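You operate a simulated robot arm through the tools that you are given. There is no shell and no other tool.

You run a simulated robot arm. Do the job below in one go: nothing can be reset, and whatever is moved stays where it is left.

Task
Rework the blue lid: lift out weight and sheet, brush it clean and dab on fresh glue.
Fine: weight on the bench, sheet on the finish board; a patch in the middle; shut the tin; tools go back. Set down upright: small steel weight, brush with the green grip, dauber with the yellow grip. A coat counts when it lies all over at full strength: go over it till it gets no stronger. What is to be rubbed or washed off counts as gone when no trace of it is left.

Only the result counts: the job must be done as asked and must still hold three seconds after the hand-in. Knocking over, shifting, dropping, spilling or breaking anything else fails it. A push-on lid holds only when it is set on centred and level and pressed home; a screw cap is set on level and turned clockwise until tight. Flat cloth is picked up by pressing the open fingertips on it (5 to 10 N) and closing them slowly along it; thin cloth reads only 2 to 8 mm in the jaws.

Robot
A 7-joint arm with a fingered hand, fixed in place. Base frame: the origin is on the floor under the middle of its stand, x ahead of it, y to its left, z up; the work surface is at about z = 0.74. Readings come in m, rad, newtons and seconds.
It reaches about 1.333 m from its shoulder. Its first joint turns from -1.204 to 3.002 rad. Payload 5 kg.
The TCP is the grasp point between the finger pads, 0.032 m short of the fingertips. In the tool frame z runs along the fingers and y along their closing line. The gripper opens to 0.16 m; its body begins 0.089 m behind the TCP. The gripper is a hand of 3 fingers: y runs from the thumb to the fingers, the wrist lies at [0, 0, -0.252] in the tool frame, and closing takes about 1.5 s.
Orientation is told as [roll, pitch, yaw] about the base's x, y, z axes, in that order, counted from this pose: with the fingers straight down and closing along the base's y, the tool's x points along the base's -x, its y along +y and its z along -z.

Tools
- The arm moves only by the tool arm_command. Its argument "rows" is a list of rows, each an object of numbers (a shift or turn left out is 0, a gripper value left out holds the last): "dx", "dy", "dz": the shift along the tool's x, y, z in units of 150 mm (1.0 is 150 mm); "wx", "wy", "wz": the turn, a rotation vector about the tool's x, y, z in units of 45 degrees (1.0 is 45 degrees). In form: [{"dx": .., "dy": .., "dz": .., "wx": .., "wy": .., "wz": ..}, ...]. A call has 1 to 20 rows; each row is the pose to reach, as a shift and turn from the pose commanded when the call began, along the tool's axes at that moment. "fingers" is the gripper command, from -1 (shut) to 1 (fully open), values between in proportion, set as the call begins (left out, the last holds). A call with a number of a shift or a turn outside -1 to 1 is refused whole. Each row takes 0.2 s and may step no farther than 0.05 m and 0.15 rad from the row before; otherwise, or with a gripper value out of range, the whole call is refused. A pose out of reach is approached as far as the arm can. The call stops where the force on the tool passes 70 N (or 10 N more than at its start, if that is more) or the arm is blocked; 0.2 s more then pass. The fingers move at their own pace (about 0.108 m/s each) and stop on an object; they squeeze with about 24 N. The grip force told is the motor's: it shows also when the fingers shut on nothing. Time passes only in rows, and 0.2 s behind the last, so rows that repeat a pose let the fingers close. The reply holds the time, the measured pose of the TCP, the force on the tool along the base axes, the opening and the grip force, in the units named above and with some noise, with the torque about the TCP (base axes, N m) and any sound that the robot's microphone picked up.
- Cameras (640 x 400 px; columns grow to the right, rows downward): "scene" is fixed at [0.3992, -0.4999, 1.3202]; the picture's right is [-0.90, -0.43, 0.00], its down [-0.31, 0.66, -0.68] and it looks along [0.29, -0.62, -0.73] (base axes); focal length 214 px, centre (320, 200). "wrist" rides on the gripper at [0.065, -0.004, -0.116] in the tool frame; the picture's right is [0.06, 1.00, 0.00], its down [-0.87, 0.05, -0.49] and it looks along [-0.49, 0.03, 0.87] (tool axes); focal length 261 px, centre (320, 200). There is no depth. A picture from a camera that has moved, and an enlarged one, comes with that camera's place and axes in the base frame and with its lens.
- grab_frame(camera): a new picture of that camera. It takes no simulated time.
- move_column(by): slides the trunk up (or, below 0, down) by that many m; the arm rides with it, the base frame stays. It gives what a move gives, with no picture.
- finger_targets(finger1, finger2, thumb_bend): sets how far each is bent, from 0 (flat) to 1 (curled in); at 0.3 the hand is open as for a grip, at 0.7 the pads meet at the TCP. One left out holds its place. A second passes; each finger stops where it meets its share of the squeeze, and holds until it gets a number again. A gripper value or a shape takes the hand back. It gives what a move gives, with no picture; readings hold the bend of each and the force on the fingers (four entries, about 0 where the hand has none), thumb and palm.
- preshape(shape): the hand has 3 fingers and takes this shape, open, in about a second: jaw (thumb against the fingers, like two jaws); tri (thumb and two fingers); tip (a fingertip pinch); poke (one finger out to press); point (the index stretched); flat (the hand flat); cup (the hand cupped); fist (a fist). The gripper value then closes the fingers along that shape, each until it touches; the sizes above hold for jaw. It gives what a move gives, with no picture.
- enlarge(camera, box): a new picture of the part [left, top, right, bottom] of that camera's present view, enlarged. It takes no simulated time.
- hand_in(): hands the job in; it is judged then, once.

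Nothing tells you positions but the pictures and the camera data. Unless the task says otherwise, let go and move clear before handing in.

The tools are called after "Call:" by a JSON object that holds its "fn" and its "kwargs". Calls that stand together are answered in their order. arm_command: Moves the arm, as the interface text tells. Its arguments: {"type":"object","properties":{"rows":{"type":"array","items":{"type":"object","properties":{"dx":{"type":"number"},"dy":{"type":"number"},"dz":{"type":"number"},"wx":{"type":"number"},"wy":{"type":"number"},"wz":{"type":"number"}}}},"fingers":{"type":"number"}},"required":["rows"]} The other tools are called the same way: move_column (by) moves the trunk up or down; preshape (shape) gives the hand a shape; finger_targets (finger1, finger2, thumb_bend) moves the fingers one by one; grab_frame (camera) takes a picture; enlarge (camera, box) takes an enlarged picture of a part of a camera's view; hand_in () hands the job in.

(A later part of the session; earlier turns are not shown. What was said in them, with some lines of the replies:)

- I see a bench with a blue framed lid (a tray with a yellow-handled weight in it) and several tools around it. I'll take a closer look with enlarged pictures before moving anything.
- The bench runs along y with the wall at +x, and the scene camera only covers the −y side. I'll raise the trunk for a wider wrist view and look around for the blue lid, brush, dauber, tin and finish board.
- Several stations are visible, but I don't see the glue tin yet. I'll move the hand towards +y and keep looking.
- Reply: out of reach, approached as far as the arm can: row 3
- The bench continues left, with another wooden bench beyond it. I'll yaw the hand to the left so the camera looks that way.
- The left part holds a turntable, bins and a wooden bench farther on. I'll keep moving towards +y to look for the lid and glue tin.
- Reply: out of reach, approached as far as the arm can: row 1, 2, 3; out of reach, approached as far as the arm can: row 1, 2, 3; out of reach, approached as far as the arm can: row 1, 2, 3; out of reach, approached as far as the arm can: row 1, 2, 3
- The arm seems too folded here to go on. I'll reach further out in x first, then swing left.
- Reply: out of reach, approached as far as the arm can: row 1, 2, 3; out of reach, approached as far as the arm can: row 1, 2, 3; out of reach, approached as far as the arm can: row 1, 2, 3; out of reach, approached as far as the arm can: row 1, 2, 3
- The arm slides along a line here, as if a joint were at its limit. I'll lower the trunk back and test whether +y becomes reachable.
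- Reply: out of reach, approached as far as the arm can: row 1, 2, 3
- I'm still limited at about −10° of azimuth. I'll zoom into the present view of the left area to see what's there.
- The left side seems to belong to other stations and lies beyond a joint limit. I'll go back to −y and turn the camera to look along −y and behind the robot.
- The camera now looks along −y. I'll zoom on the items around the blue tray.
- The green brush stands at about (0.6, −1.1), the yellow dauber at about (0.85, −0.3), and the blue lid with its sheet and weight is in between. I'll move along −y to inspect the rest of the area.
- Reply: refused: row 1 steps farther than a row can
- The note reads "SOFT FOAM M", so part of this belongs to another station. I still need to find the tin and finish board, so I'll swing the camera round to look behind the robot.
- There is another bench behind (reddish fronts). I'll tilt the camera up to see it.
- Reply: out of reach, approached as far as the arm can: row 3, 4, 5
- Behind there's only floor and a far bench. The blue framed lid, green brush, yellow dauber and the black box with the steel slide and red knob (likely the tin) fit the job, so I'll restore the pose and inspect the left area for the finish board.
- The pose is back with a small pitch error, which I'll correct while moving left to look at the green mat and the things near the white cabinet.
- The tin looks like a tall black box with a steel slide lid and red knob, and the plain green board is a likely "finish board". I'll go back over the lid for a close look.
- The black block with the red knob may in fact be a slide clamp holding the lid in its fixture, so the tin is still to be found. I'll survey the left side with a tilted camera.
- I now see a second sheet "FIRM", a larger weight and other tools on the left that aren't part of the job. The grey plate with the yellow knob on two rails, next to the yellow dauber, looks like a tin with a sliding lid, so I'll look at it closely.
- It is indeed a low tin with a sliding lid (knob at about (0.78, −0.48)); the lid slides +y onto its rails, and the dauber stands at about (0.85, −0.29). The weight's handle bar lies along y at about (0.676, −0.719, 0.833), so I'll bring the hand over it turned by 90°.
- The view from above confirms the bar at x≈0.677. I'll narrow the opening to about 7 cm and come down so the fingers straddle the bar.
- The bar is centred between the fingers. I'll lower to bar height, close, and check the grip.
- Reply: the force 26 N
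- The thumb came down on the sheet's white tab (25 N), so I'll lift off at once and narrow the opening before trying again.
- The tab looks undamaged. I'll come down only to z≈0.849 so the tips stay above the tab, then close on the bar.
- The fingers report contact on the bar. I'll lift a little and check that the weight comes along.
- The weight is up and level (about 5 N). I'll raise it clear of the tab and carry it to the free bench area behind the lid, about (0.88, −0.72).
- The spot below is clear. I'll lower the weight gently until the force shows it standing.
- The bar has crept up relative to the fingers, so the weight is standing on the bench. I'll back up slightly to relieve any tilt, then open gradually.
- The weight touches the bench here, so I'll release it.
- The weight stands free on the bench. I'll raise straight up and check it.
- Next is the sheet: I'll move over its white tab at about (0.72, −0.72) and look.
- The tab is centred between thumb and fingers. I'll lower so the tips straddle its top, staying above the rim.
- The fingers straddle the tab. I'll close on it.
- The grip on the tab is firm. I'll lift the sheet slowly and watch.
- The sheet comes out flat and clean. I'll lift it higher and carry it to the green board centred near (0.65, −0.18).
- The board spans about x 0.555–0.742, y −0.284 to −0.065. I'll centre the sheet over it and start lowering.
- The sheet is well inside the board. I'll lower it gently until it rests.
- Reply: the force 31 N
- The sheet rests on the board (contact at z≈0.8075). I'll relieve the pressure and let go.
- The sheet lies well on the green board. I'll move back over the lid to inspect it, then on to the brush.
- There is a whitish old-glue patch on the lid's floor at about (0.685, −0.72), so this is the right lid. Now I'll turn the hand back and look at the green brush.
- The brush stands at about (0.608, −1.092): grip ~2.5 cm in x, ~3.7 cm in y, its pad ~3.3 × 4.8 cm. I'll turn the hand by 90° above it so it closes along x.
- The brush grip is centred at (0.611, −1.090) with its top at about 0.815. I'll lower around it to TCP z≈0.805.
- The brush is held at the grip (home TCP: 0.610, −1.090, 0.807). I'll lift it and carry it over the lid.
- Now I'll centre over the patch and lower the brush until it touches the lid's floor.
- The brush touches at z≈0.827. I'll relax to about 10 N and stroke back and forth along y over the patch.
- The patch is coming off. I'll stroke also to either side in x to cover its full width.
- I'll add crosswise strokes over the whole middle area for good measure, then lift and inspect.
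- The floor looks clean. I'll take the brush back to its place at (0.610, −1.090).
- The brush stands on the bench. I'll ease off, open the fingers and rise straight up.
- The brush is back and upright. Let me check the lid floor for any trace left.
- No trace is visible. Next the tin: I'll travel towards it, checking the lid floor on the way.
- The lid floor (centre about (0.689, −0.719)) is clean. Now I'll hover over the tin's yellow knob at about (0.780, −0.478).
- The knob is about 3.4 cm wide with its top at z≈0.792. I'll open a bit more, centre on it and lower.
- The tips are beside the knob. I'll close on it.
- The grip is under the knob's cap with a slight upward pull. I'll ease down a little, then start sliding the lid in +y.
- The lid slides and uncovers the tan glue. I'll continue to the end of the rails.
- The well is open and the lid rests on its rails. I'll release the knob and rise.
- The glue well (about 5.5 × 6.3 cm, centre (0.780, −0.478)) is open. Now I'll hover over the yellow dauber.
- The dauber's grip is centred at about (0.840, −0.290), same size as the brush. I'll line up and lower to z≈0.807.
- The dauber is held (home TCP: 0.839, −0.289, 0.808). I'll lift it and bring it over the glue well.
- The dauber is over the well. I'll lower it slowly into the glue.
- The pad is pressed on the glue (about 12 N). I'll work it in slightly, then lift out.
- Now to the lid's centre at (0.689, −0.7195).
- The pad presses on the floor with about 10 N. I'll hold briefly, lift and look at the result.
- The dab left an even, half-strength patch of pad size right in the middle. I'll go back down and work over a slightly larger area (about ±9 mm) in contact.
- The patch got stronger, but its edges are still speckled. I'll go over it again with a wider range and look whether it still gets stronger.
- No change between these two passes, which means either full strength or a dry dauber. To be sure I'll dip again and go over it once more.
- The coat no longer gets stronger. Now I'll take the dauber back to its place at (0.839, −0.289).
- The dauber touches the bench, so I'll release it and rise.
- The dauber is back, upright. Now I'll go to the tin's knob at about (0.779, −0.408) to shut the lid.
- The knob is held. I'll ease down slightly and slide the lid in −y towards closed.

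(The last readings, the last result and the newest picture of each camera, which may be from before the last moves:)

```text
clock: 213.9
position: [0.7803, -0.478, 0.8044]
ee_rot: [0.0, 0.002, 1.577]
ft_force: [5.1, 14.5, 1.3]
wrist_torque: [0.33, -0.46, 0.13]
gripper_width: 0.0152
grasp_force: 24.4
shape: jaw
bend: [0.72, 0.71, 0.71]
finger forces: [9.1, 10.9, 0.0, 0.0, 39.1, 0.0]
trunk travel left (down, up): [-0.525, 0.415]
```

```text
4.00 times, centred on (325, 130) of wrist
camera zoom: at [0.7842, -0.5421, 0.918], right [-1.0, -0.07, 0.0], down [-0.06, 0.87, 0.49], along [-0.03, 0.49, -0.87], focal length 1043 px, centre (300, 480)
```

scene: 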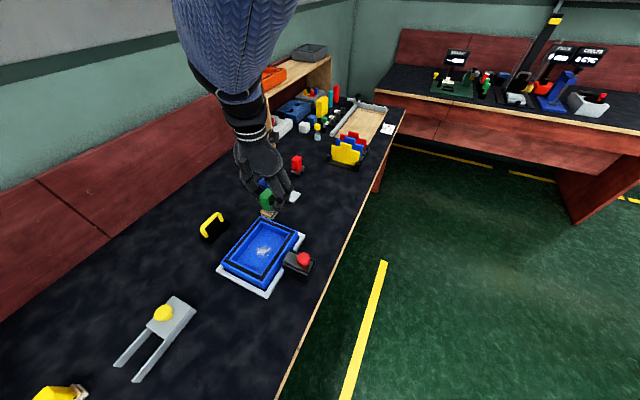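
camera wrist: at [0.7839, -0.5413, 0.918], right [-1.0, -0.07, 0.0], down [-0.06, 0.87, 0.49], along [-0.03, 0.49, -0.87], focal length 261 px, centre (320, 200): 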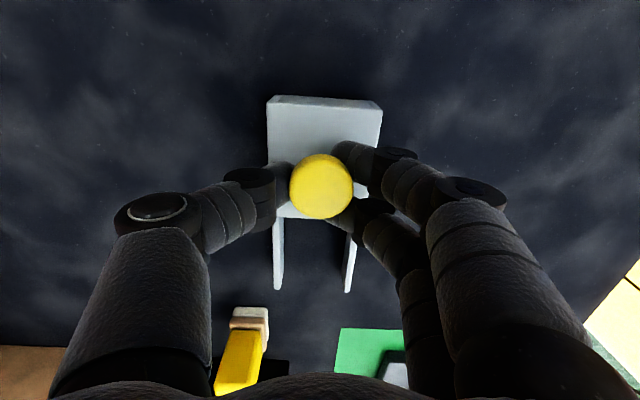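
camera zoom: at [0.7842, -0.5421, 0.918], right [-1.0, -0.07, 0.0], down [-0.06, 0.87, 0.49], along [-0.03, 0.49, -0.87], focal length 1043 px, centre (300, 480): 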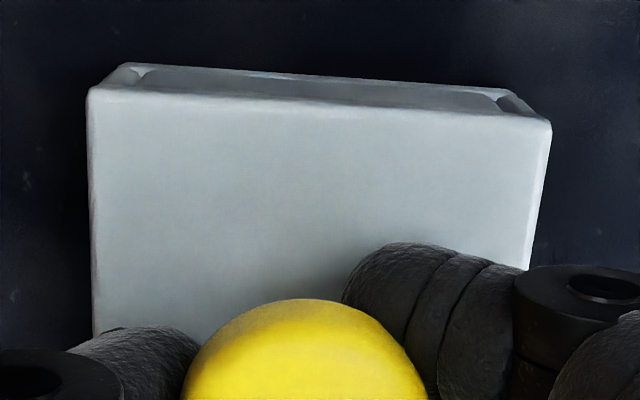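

The end stop is felt (14.5 N): the tin is shut. I'll ease a little, open the fingers and rise.

Call:
{"fn": "arm_command", "kwargs": {"rows": [{"dx": -0.005}, {"dx": -0.005}]}}

Call:
{"fn": "arm_command", "kwargs": {"rows": [{"dz": 0}, {"dz": 0}, {"dz": 0}, {"dz": 0}], "fingers": -0.2}}

Call:
{"fn": "arm_command", "kwargs": {"rows": [{"dz": -0.1}, {"dz": -0.3}, {"dz": -0.5}, {"dz": -0.75}, {"dz": -1.0}]}}

Call:
{"fn": "grab_frame", "kwargs": {"camera": "wrist"}}

Call:
{"fn": "enlarge", "kwargs": {"camera": "scene", "box": [94, 265, 222, 385]}}

```text
clock: 214.5
position: [0.7806, -0.4776, 0.8036]
ee_rot: [-0.002, 0.006, 1.573]
ft_force: [5.8, 18.8, 1.1]
wrist_torque: [0.3, -0.45, 0.1]
gripper_width: 0.0149
grasp_force: 24.0
shape: jaw
bend: [0.71, 0.71, 0.71]
finger forces: [9.2, 11.6, 0.0, 0.1, 43.5, 0.0]
trunk travel left (down, up): [-0.525, 0.415]
```

```text
clock: 215.5
position: [0.7797, -0.4793, 0.8038]
ee_rot: [-0.002, 0.006, 1.572]
ft_force: [0.1, -0.7, 0.4]
wrist_torque: [0.02, -0.01, 0.0]
gripper_width: 0.0635
grasp_force: 0.1
shape: jaw
bend: [0.73, 0.73, 0.7]
finger forces: [0.1, 0.0, 0.0, 0.0, 0.0, 0.0]
trunk travel left (down, up): [-0.525, 0.415]
```

```text
clock: 216.7
position: [0.78, -0.4786, 0.954]
ee_rot: [0.001, 0.006, 1.572]
ft_force: [0.0, -0.1, 0.2]
wrist_torque: [-0.01, -0.03, -0.02]
gripper_width: 0.0636
grasp_force: 0.0
shape: jaw
bend: [0.73, 0.73, 0.7]
finger forces: [0.1, 0.0, 0.1, 0.0, 0.0, 0.0]
trunk travel left (down, up): [-0.525, 0.415]
```

```text
taken
camera wrist: at [0.783, -0.543, 1.0672], right [-1.0, -0.06, 0.0], down [-0.06, 0.87, 0.49], along [-0.03, 0.49, -0.87], focal length 261 px, centre (320, 200)
```

wrist: 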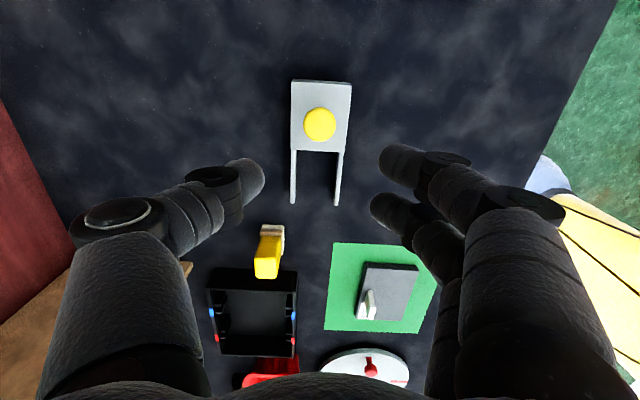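

```text
3.33 times, centred on (158, 325) of scene
camera zoom: at [0.3992, -0.4999, 1.3202], right [-0.9, -0.43, 0.0], down [-0.31, 0.66, -0.68], along [0.29, -0.62, -0.73], focal length 715 px, centre (860, -217)
```

zoom: 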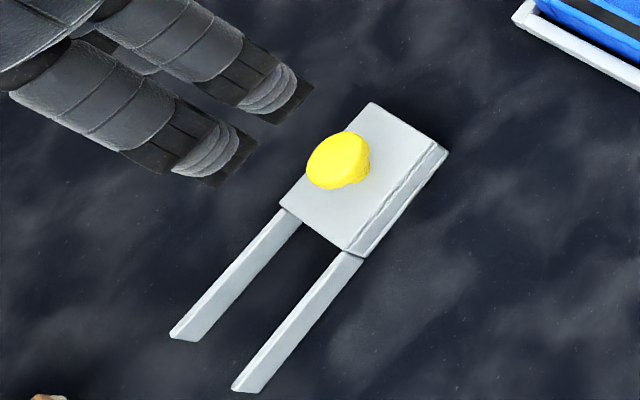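

The tin is shut. I'll move the hand clear and compare the scene with the start.

Call:
{"fn": "arm_command", "kwargs": {"rows": [{"dz": -0.25}, {"dz": -0.5}, {"dz": -0.75}, {"dz": -1.0}]}}

Call:
{"fn": "enlarge", "kwargs": {"camera": "scene", "box": [0, 280, 220, 400]}}

Call:
{"fn": "enlarge", "kwargs": {"camera": "scene", "box": [200, 200, 340, 310]}}

Call:
{"fn": "enlarge", "kwargs": {"camera": "scene", "box": [230, 80, 410, 210]}}

Call:
{"fn": "grab_frame", "kwargs": {"camera": "scene"}}

```text
clock: 217.7
position: [0.7788, -0.4784, 1.1034]
ee_rot: [0.001, 0.007, 1.572]
ft_force: [-0.1, 0.1, 0.0]
wrist_torque: [-0.02, 0.0, 0.01]
gripper_width: 0.0638
grasp_force: 0.1
shape: jaw
bend: [0.73, 0.73, 0.7]
finger forces: [0.0, 0.0, 0.0, 0.0, 0.0, 0.1]
trunk travel left (down, up): [-0.525, 0.415]
```

```text
2.91 times, centred on (110, 340) of scene
camera zoom: at [0.3992, -0.4999, 1.3202], right [-0.9, -0.43, 0.0], down [-0.31, 0.66, -0.68], along [0.29, -0.62, -0.73], focal length 624 px, centre (931, -207)
```

zoom: 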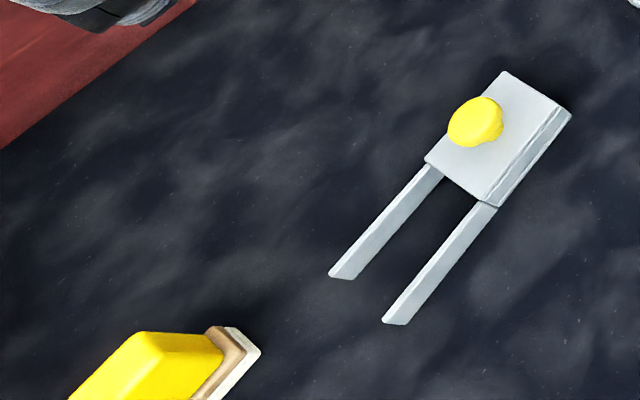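

```text
3.64 times, centred on (270, 255) of scene
camera zoom: at [0.3992, -0.4999, 1.3202], right [-0.9, -0.43, 0.0], down [-0.31, 0.66, -0.68], along [0.29, -0.62, -0.73], focal length 780 px, centre (502, 0)
```

zoom: 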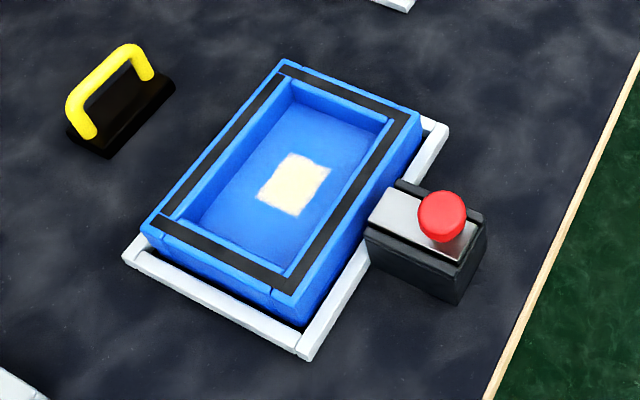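

```text
3.08 times, centred on (320, 145) of scene
camera zoom: at [0.3992, -0.4999, 1.3202], right [-0.9, -0.43, 0.0], down [-0.31, 0.66, -0.68], along [0.29, -0.62, -0.73], focal length 660 px, centre (320, 369)
```

zoom: 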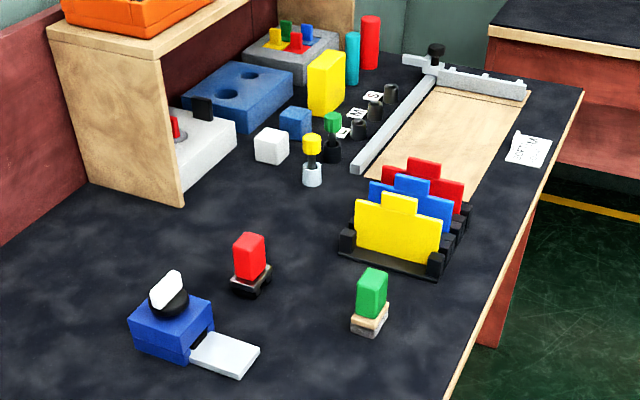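

```text
taken
```

scene: 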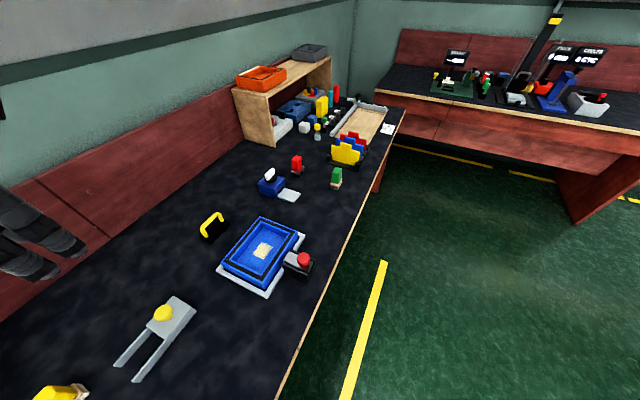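

Everything stands as at the start apart from the job itself. I'll inspect the glue patch closely with the wrist camera before handing in.

Call:
{"fn": "arm_command", "kwargs": {"rows": [{"dx": 0.25, "dy": 0.08}, {"dx": 0.5, "dy": 0.15}, {"dx": 0.75, "dy": 0.22}, {"dx": 1.0, "dy": 0.3}]}}

Call:
{"fn": "arm_command", "kwargs": {"rows": [{"dx": 0.25, "dy": 0.08, "dz": 0.1}, {"dx": 0.5, "dy": 0.15, "dz": 0.3}, {"dx": 0.75, "dy": 0.22, "dz": 0.5}, {"dx": 1.0, "dy": 0.3, "dz": 0.7}, {"dx": 1.0, "dy": 0.3, "dz": 0.95}]}}

Call:
{"fn": "grab_frame", "kwargs": {"camera": "wrist"}}

Call:
{"fn": "enlarge", "kwargs": {"camera": "wrist", "box": [280, 90, 380, 190]}}

```text
clock: 218.7
position: [0.7344, -0.6288, 1.1027]
ee_rot: [0.0, 0.006, 1.574]
ft_force: [-1.5, -0.4, 0.1]
wrist_torque: [0.02, 0.04, 0.0]
gripper_width: 0.0637
grasp_force: 0.2
shape: jaw
bend: [0.73, 0.73, 0.7]
finger forces: [0.1, 0.0, 0.0, 0.1, 0.0, 0.1]
trunk travel left (down, up): [-0.525, 0.415]
```

```text
clock: 219.9
position: [0.6921, -0.7785, 0.9626]
ee_rot: [0.0, 0.006, 1.574]
ft_force: [-0.3, 0.0, -0.3]
wrist_torque: [0.02, 0.03, -0.03]
gripper_width: 0.0637
grasp_force: 0.0
shape: jaw
bend: [0.73, 0.73, 0.7]
finger forces: [0.0, 0.0, 0.0, 0.0, 0.0, 0.1]
trunk travel left (down, up): [-0.525, 0.415]
```

```text
taken
camera wrist: at [0.6955, -0.8439, 1.0757], right [-1.0, -0.06, 0.0], down [-0.06, 0.87, 0.49], along [-0.03, 0.49, -0.87], focal length 261 px, centre (320, 200)
```

wrist: 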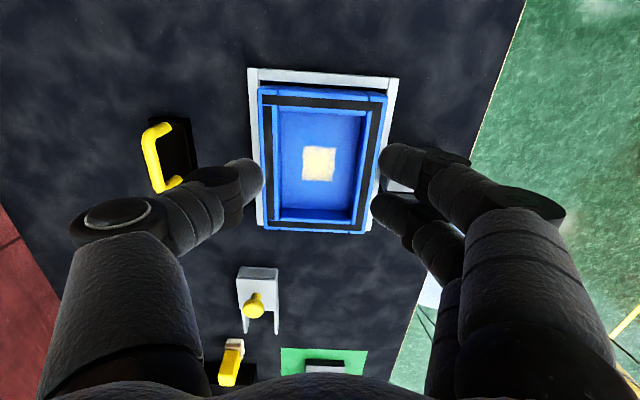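

```text
4.00 times, centred on (330, 140) of wrist
camera zoom: at [0.6955, -0.8439, 1.0757], right [-1.0, -0.06, 0.0], down [-0.06, 0.87, 0.49], along [-0.03, 0.49, -0.87], focal length 1043 px, centre (280, 440)
```

zoom: 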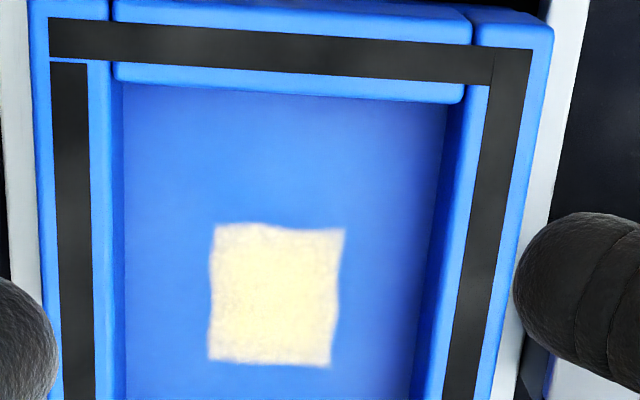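

The patch is even, in the middle and no longer changing. The weight, sheet, brush, dauber and tin are all in place, so I'll raise the hand clear for a last overall look.

Call:
{"fn": "arm_command", "kwargs": {"rows": [{"dz": -0.25}, {"dz": -0.5}, {"dz": -0.75}, {"dz": -1.0}]}}

Call:
{"fn": "grab_frame", "kwargs": {"camera": "wrist"}}

Call:
{"fn": "enlarge", "kwargs": {"camera": "wrist", "box": [190, 240, 400, 380]}}

```text
clock: 220.9
position: [0.6893, -0.7783, 1.1129]
ee_rot: [0.0, 0.005, 1.574]
ft_force: [-0.4, 0.0, 0.1]
wrist_torque: [0.0, -0.04, 0.0]
gripper_width: 0.0636
grasp_force: 0.1
shape: jaw
bend: [0.73, 0.73, 0.7]
finger forces: [0.1, 0.0, 0.0, 0.0, 0.1, 0.1]
trunk travel left (down, up): [-0.525, 0.415]
```

```text
taken
camera wrist: at [0.6926, -0.8424, 1.2275], right [-1.0, -0.06, 0.0], down [-0.06, 0.87, 0.49], along [-0.03, 0.49, -0.87], focal length 261 px, centre (320, 200)
```

wrist: 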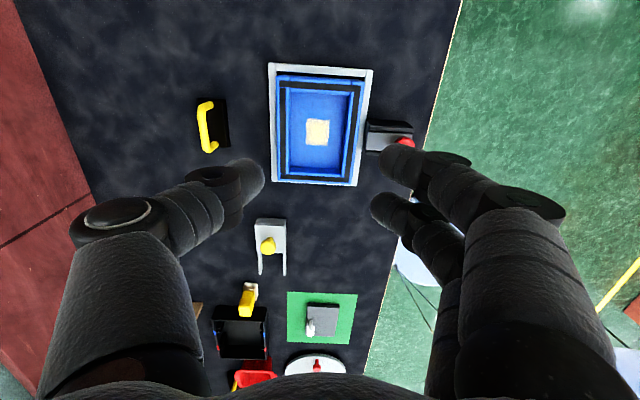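

```text
2.86 times, centred on (295, 310) of wrist
camera zoom: at [0.6926, -0.8424, 1.2275], right [-1.0, -0.06, 0.0], down [-0.06, 0.87, 0.49], along [-0.03, 0.49, -0.87], focal length 745 px, centre (391, -114)
```

zoom: 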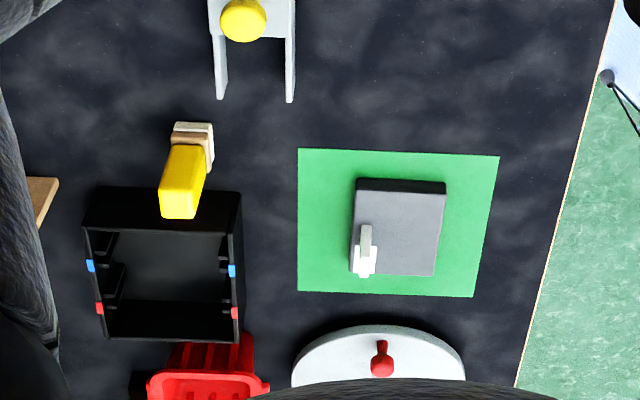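

The weight stands on the bench and the sheet lies on the green board. The lid is brushed and re-glued in the middle, the tin is shut, and brush and dauber are back upright. The hand is clear, so I'm handing in.

Call:
{"fn": "hand_in", "kwargs": {}}

```text
The job is handed in.
```

I've reworked the blue lid and handed the job in. I haven't been told whether it passed.

- **Weight:** it stands upright on the bench behind the lid, at about (0.88, −0.72).
- **Sheet:** it lies flat on the green board. Nothing in view was labelled "finish board", so I took the plain green board to be it.
- **Lid:** the old glue is brushed off, with no trace visible in any picture before I put on the new coat. The fresh patch sits in the middle, about 4 by 5 cm. I dipped the dauber again and went over it once more, and the coat got no stronger.
- **Tin:** the sliding lid is pushed back against its end stop.
- **Tools:** the green brush and yellow dauber are back upright, within about 2 mm of where they started.

While reaching for the weight I pressed on the sheet's white tab once with about 25 N. It looked undamaged and held when I lifted the sheet by it. Everything else I could compare with the start pictures is where it was.
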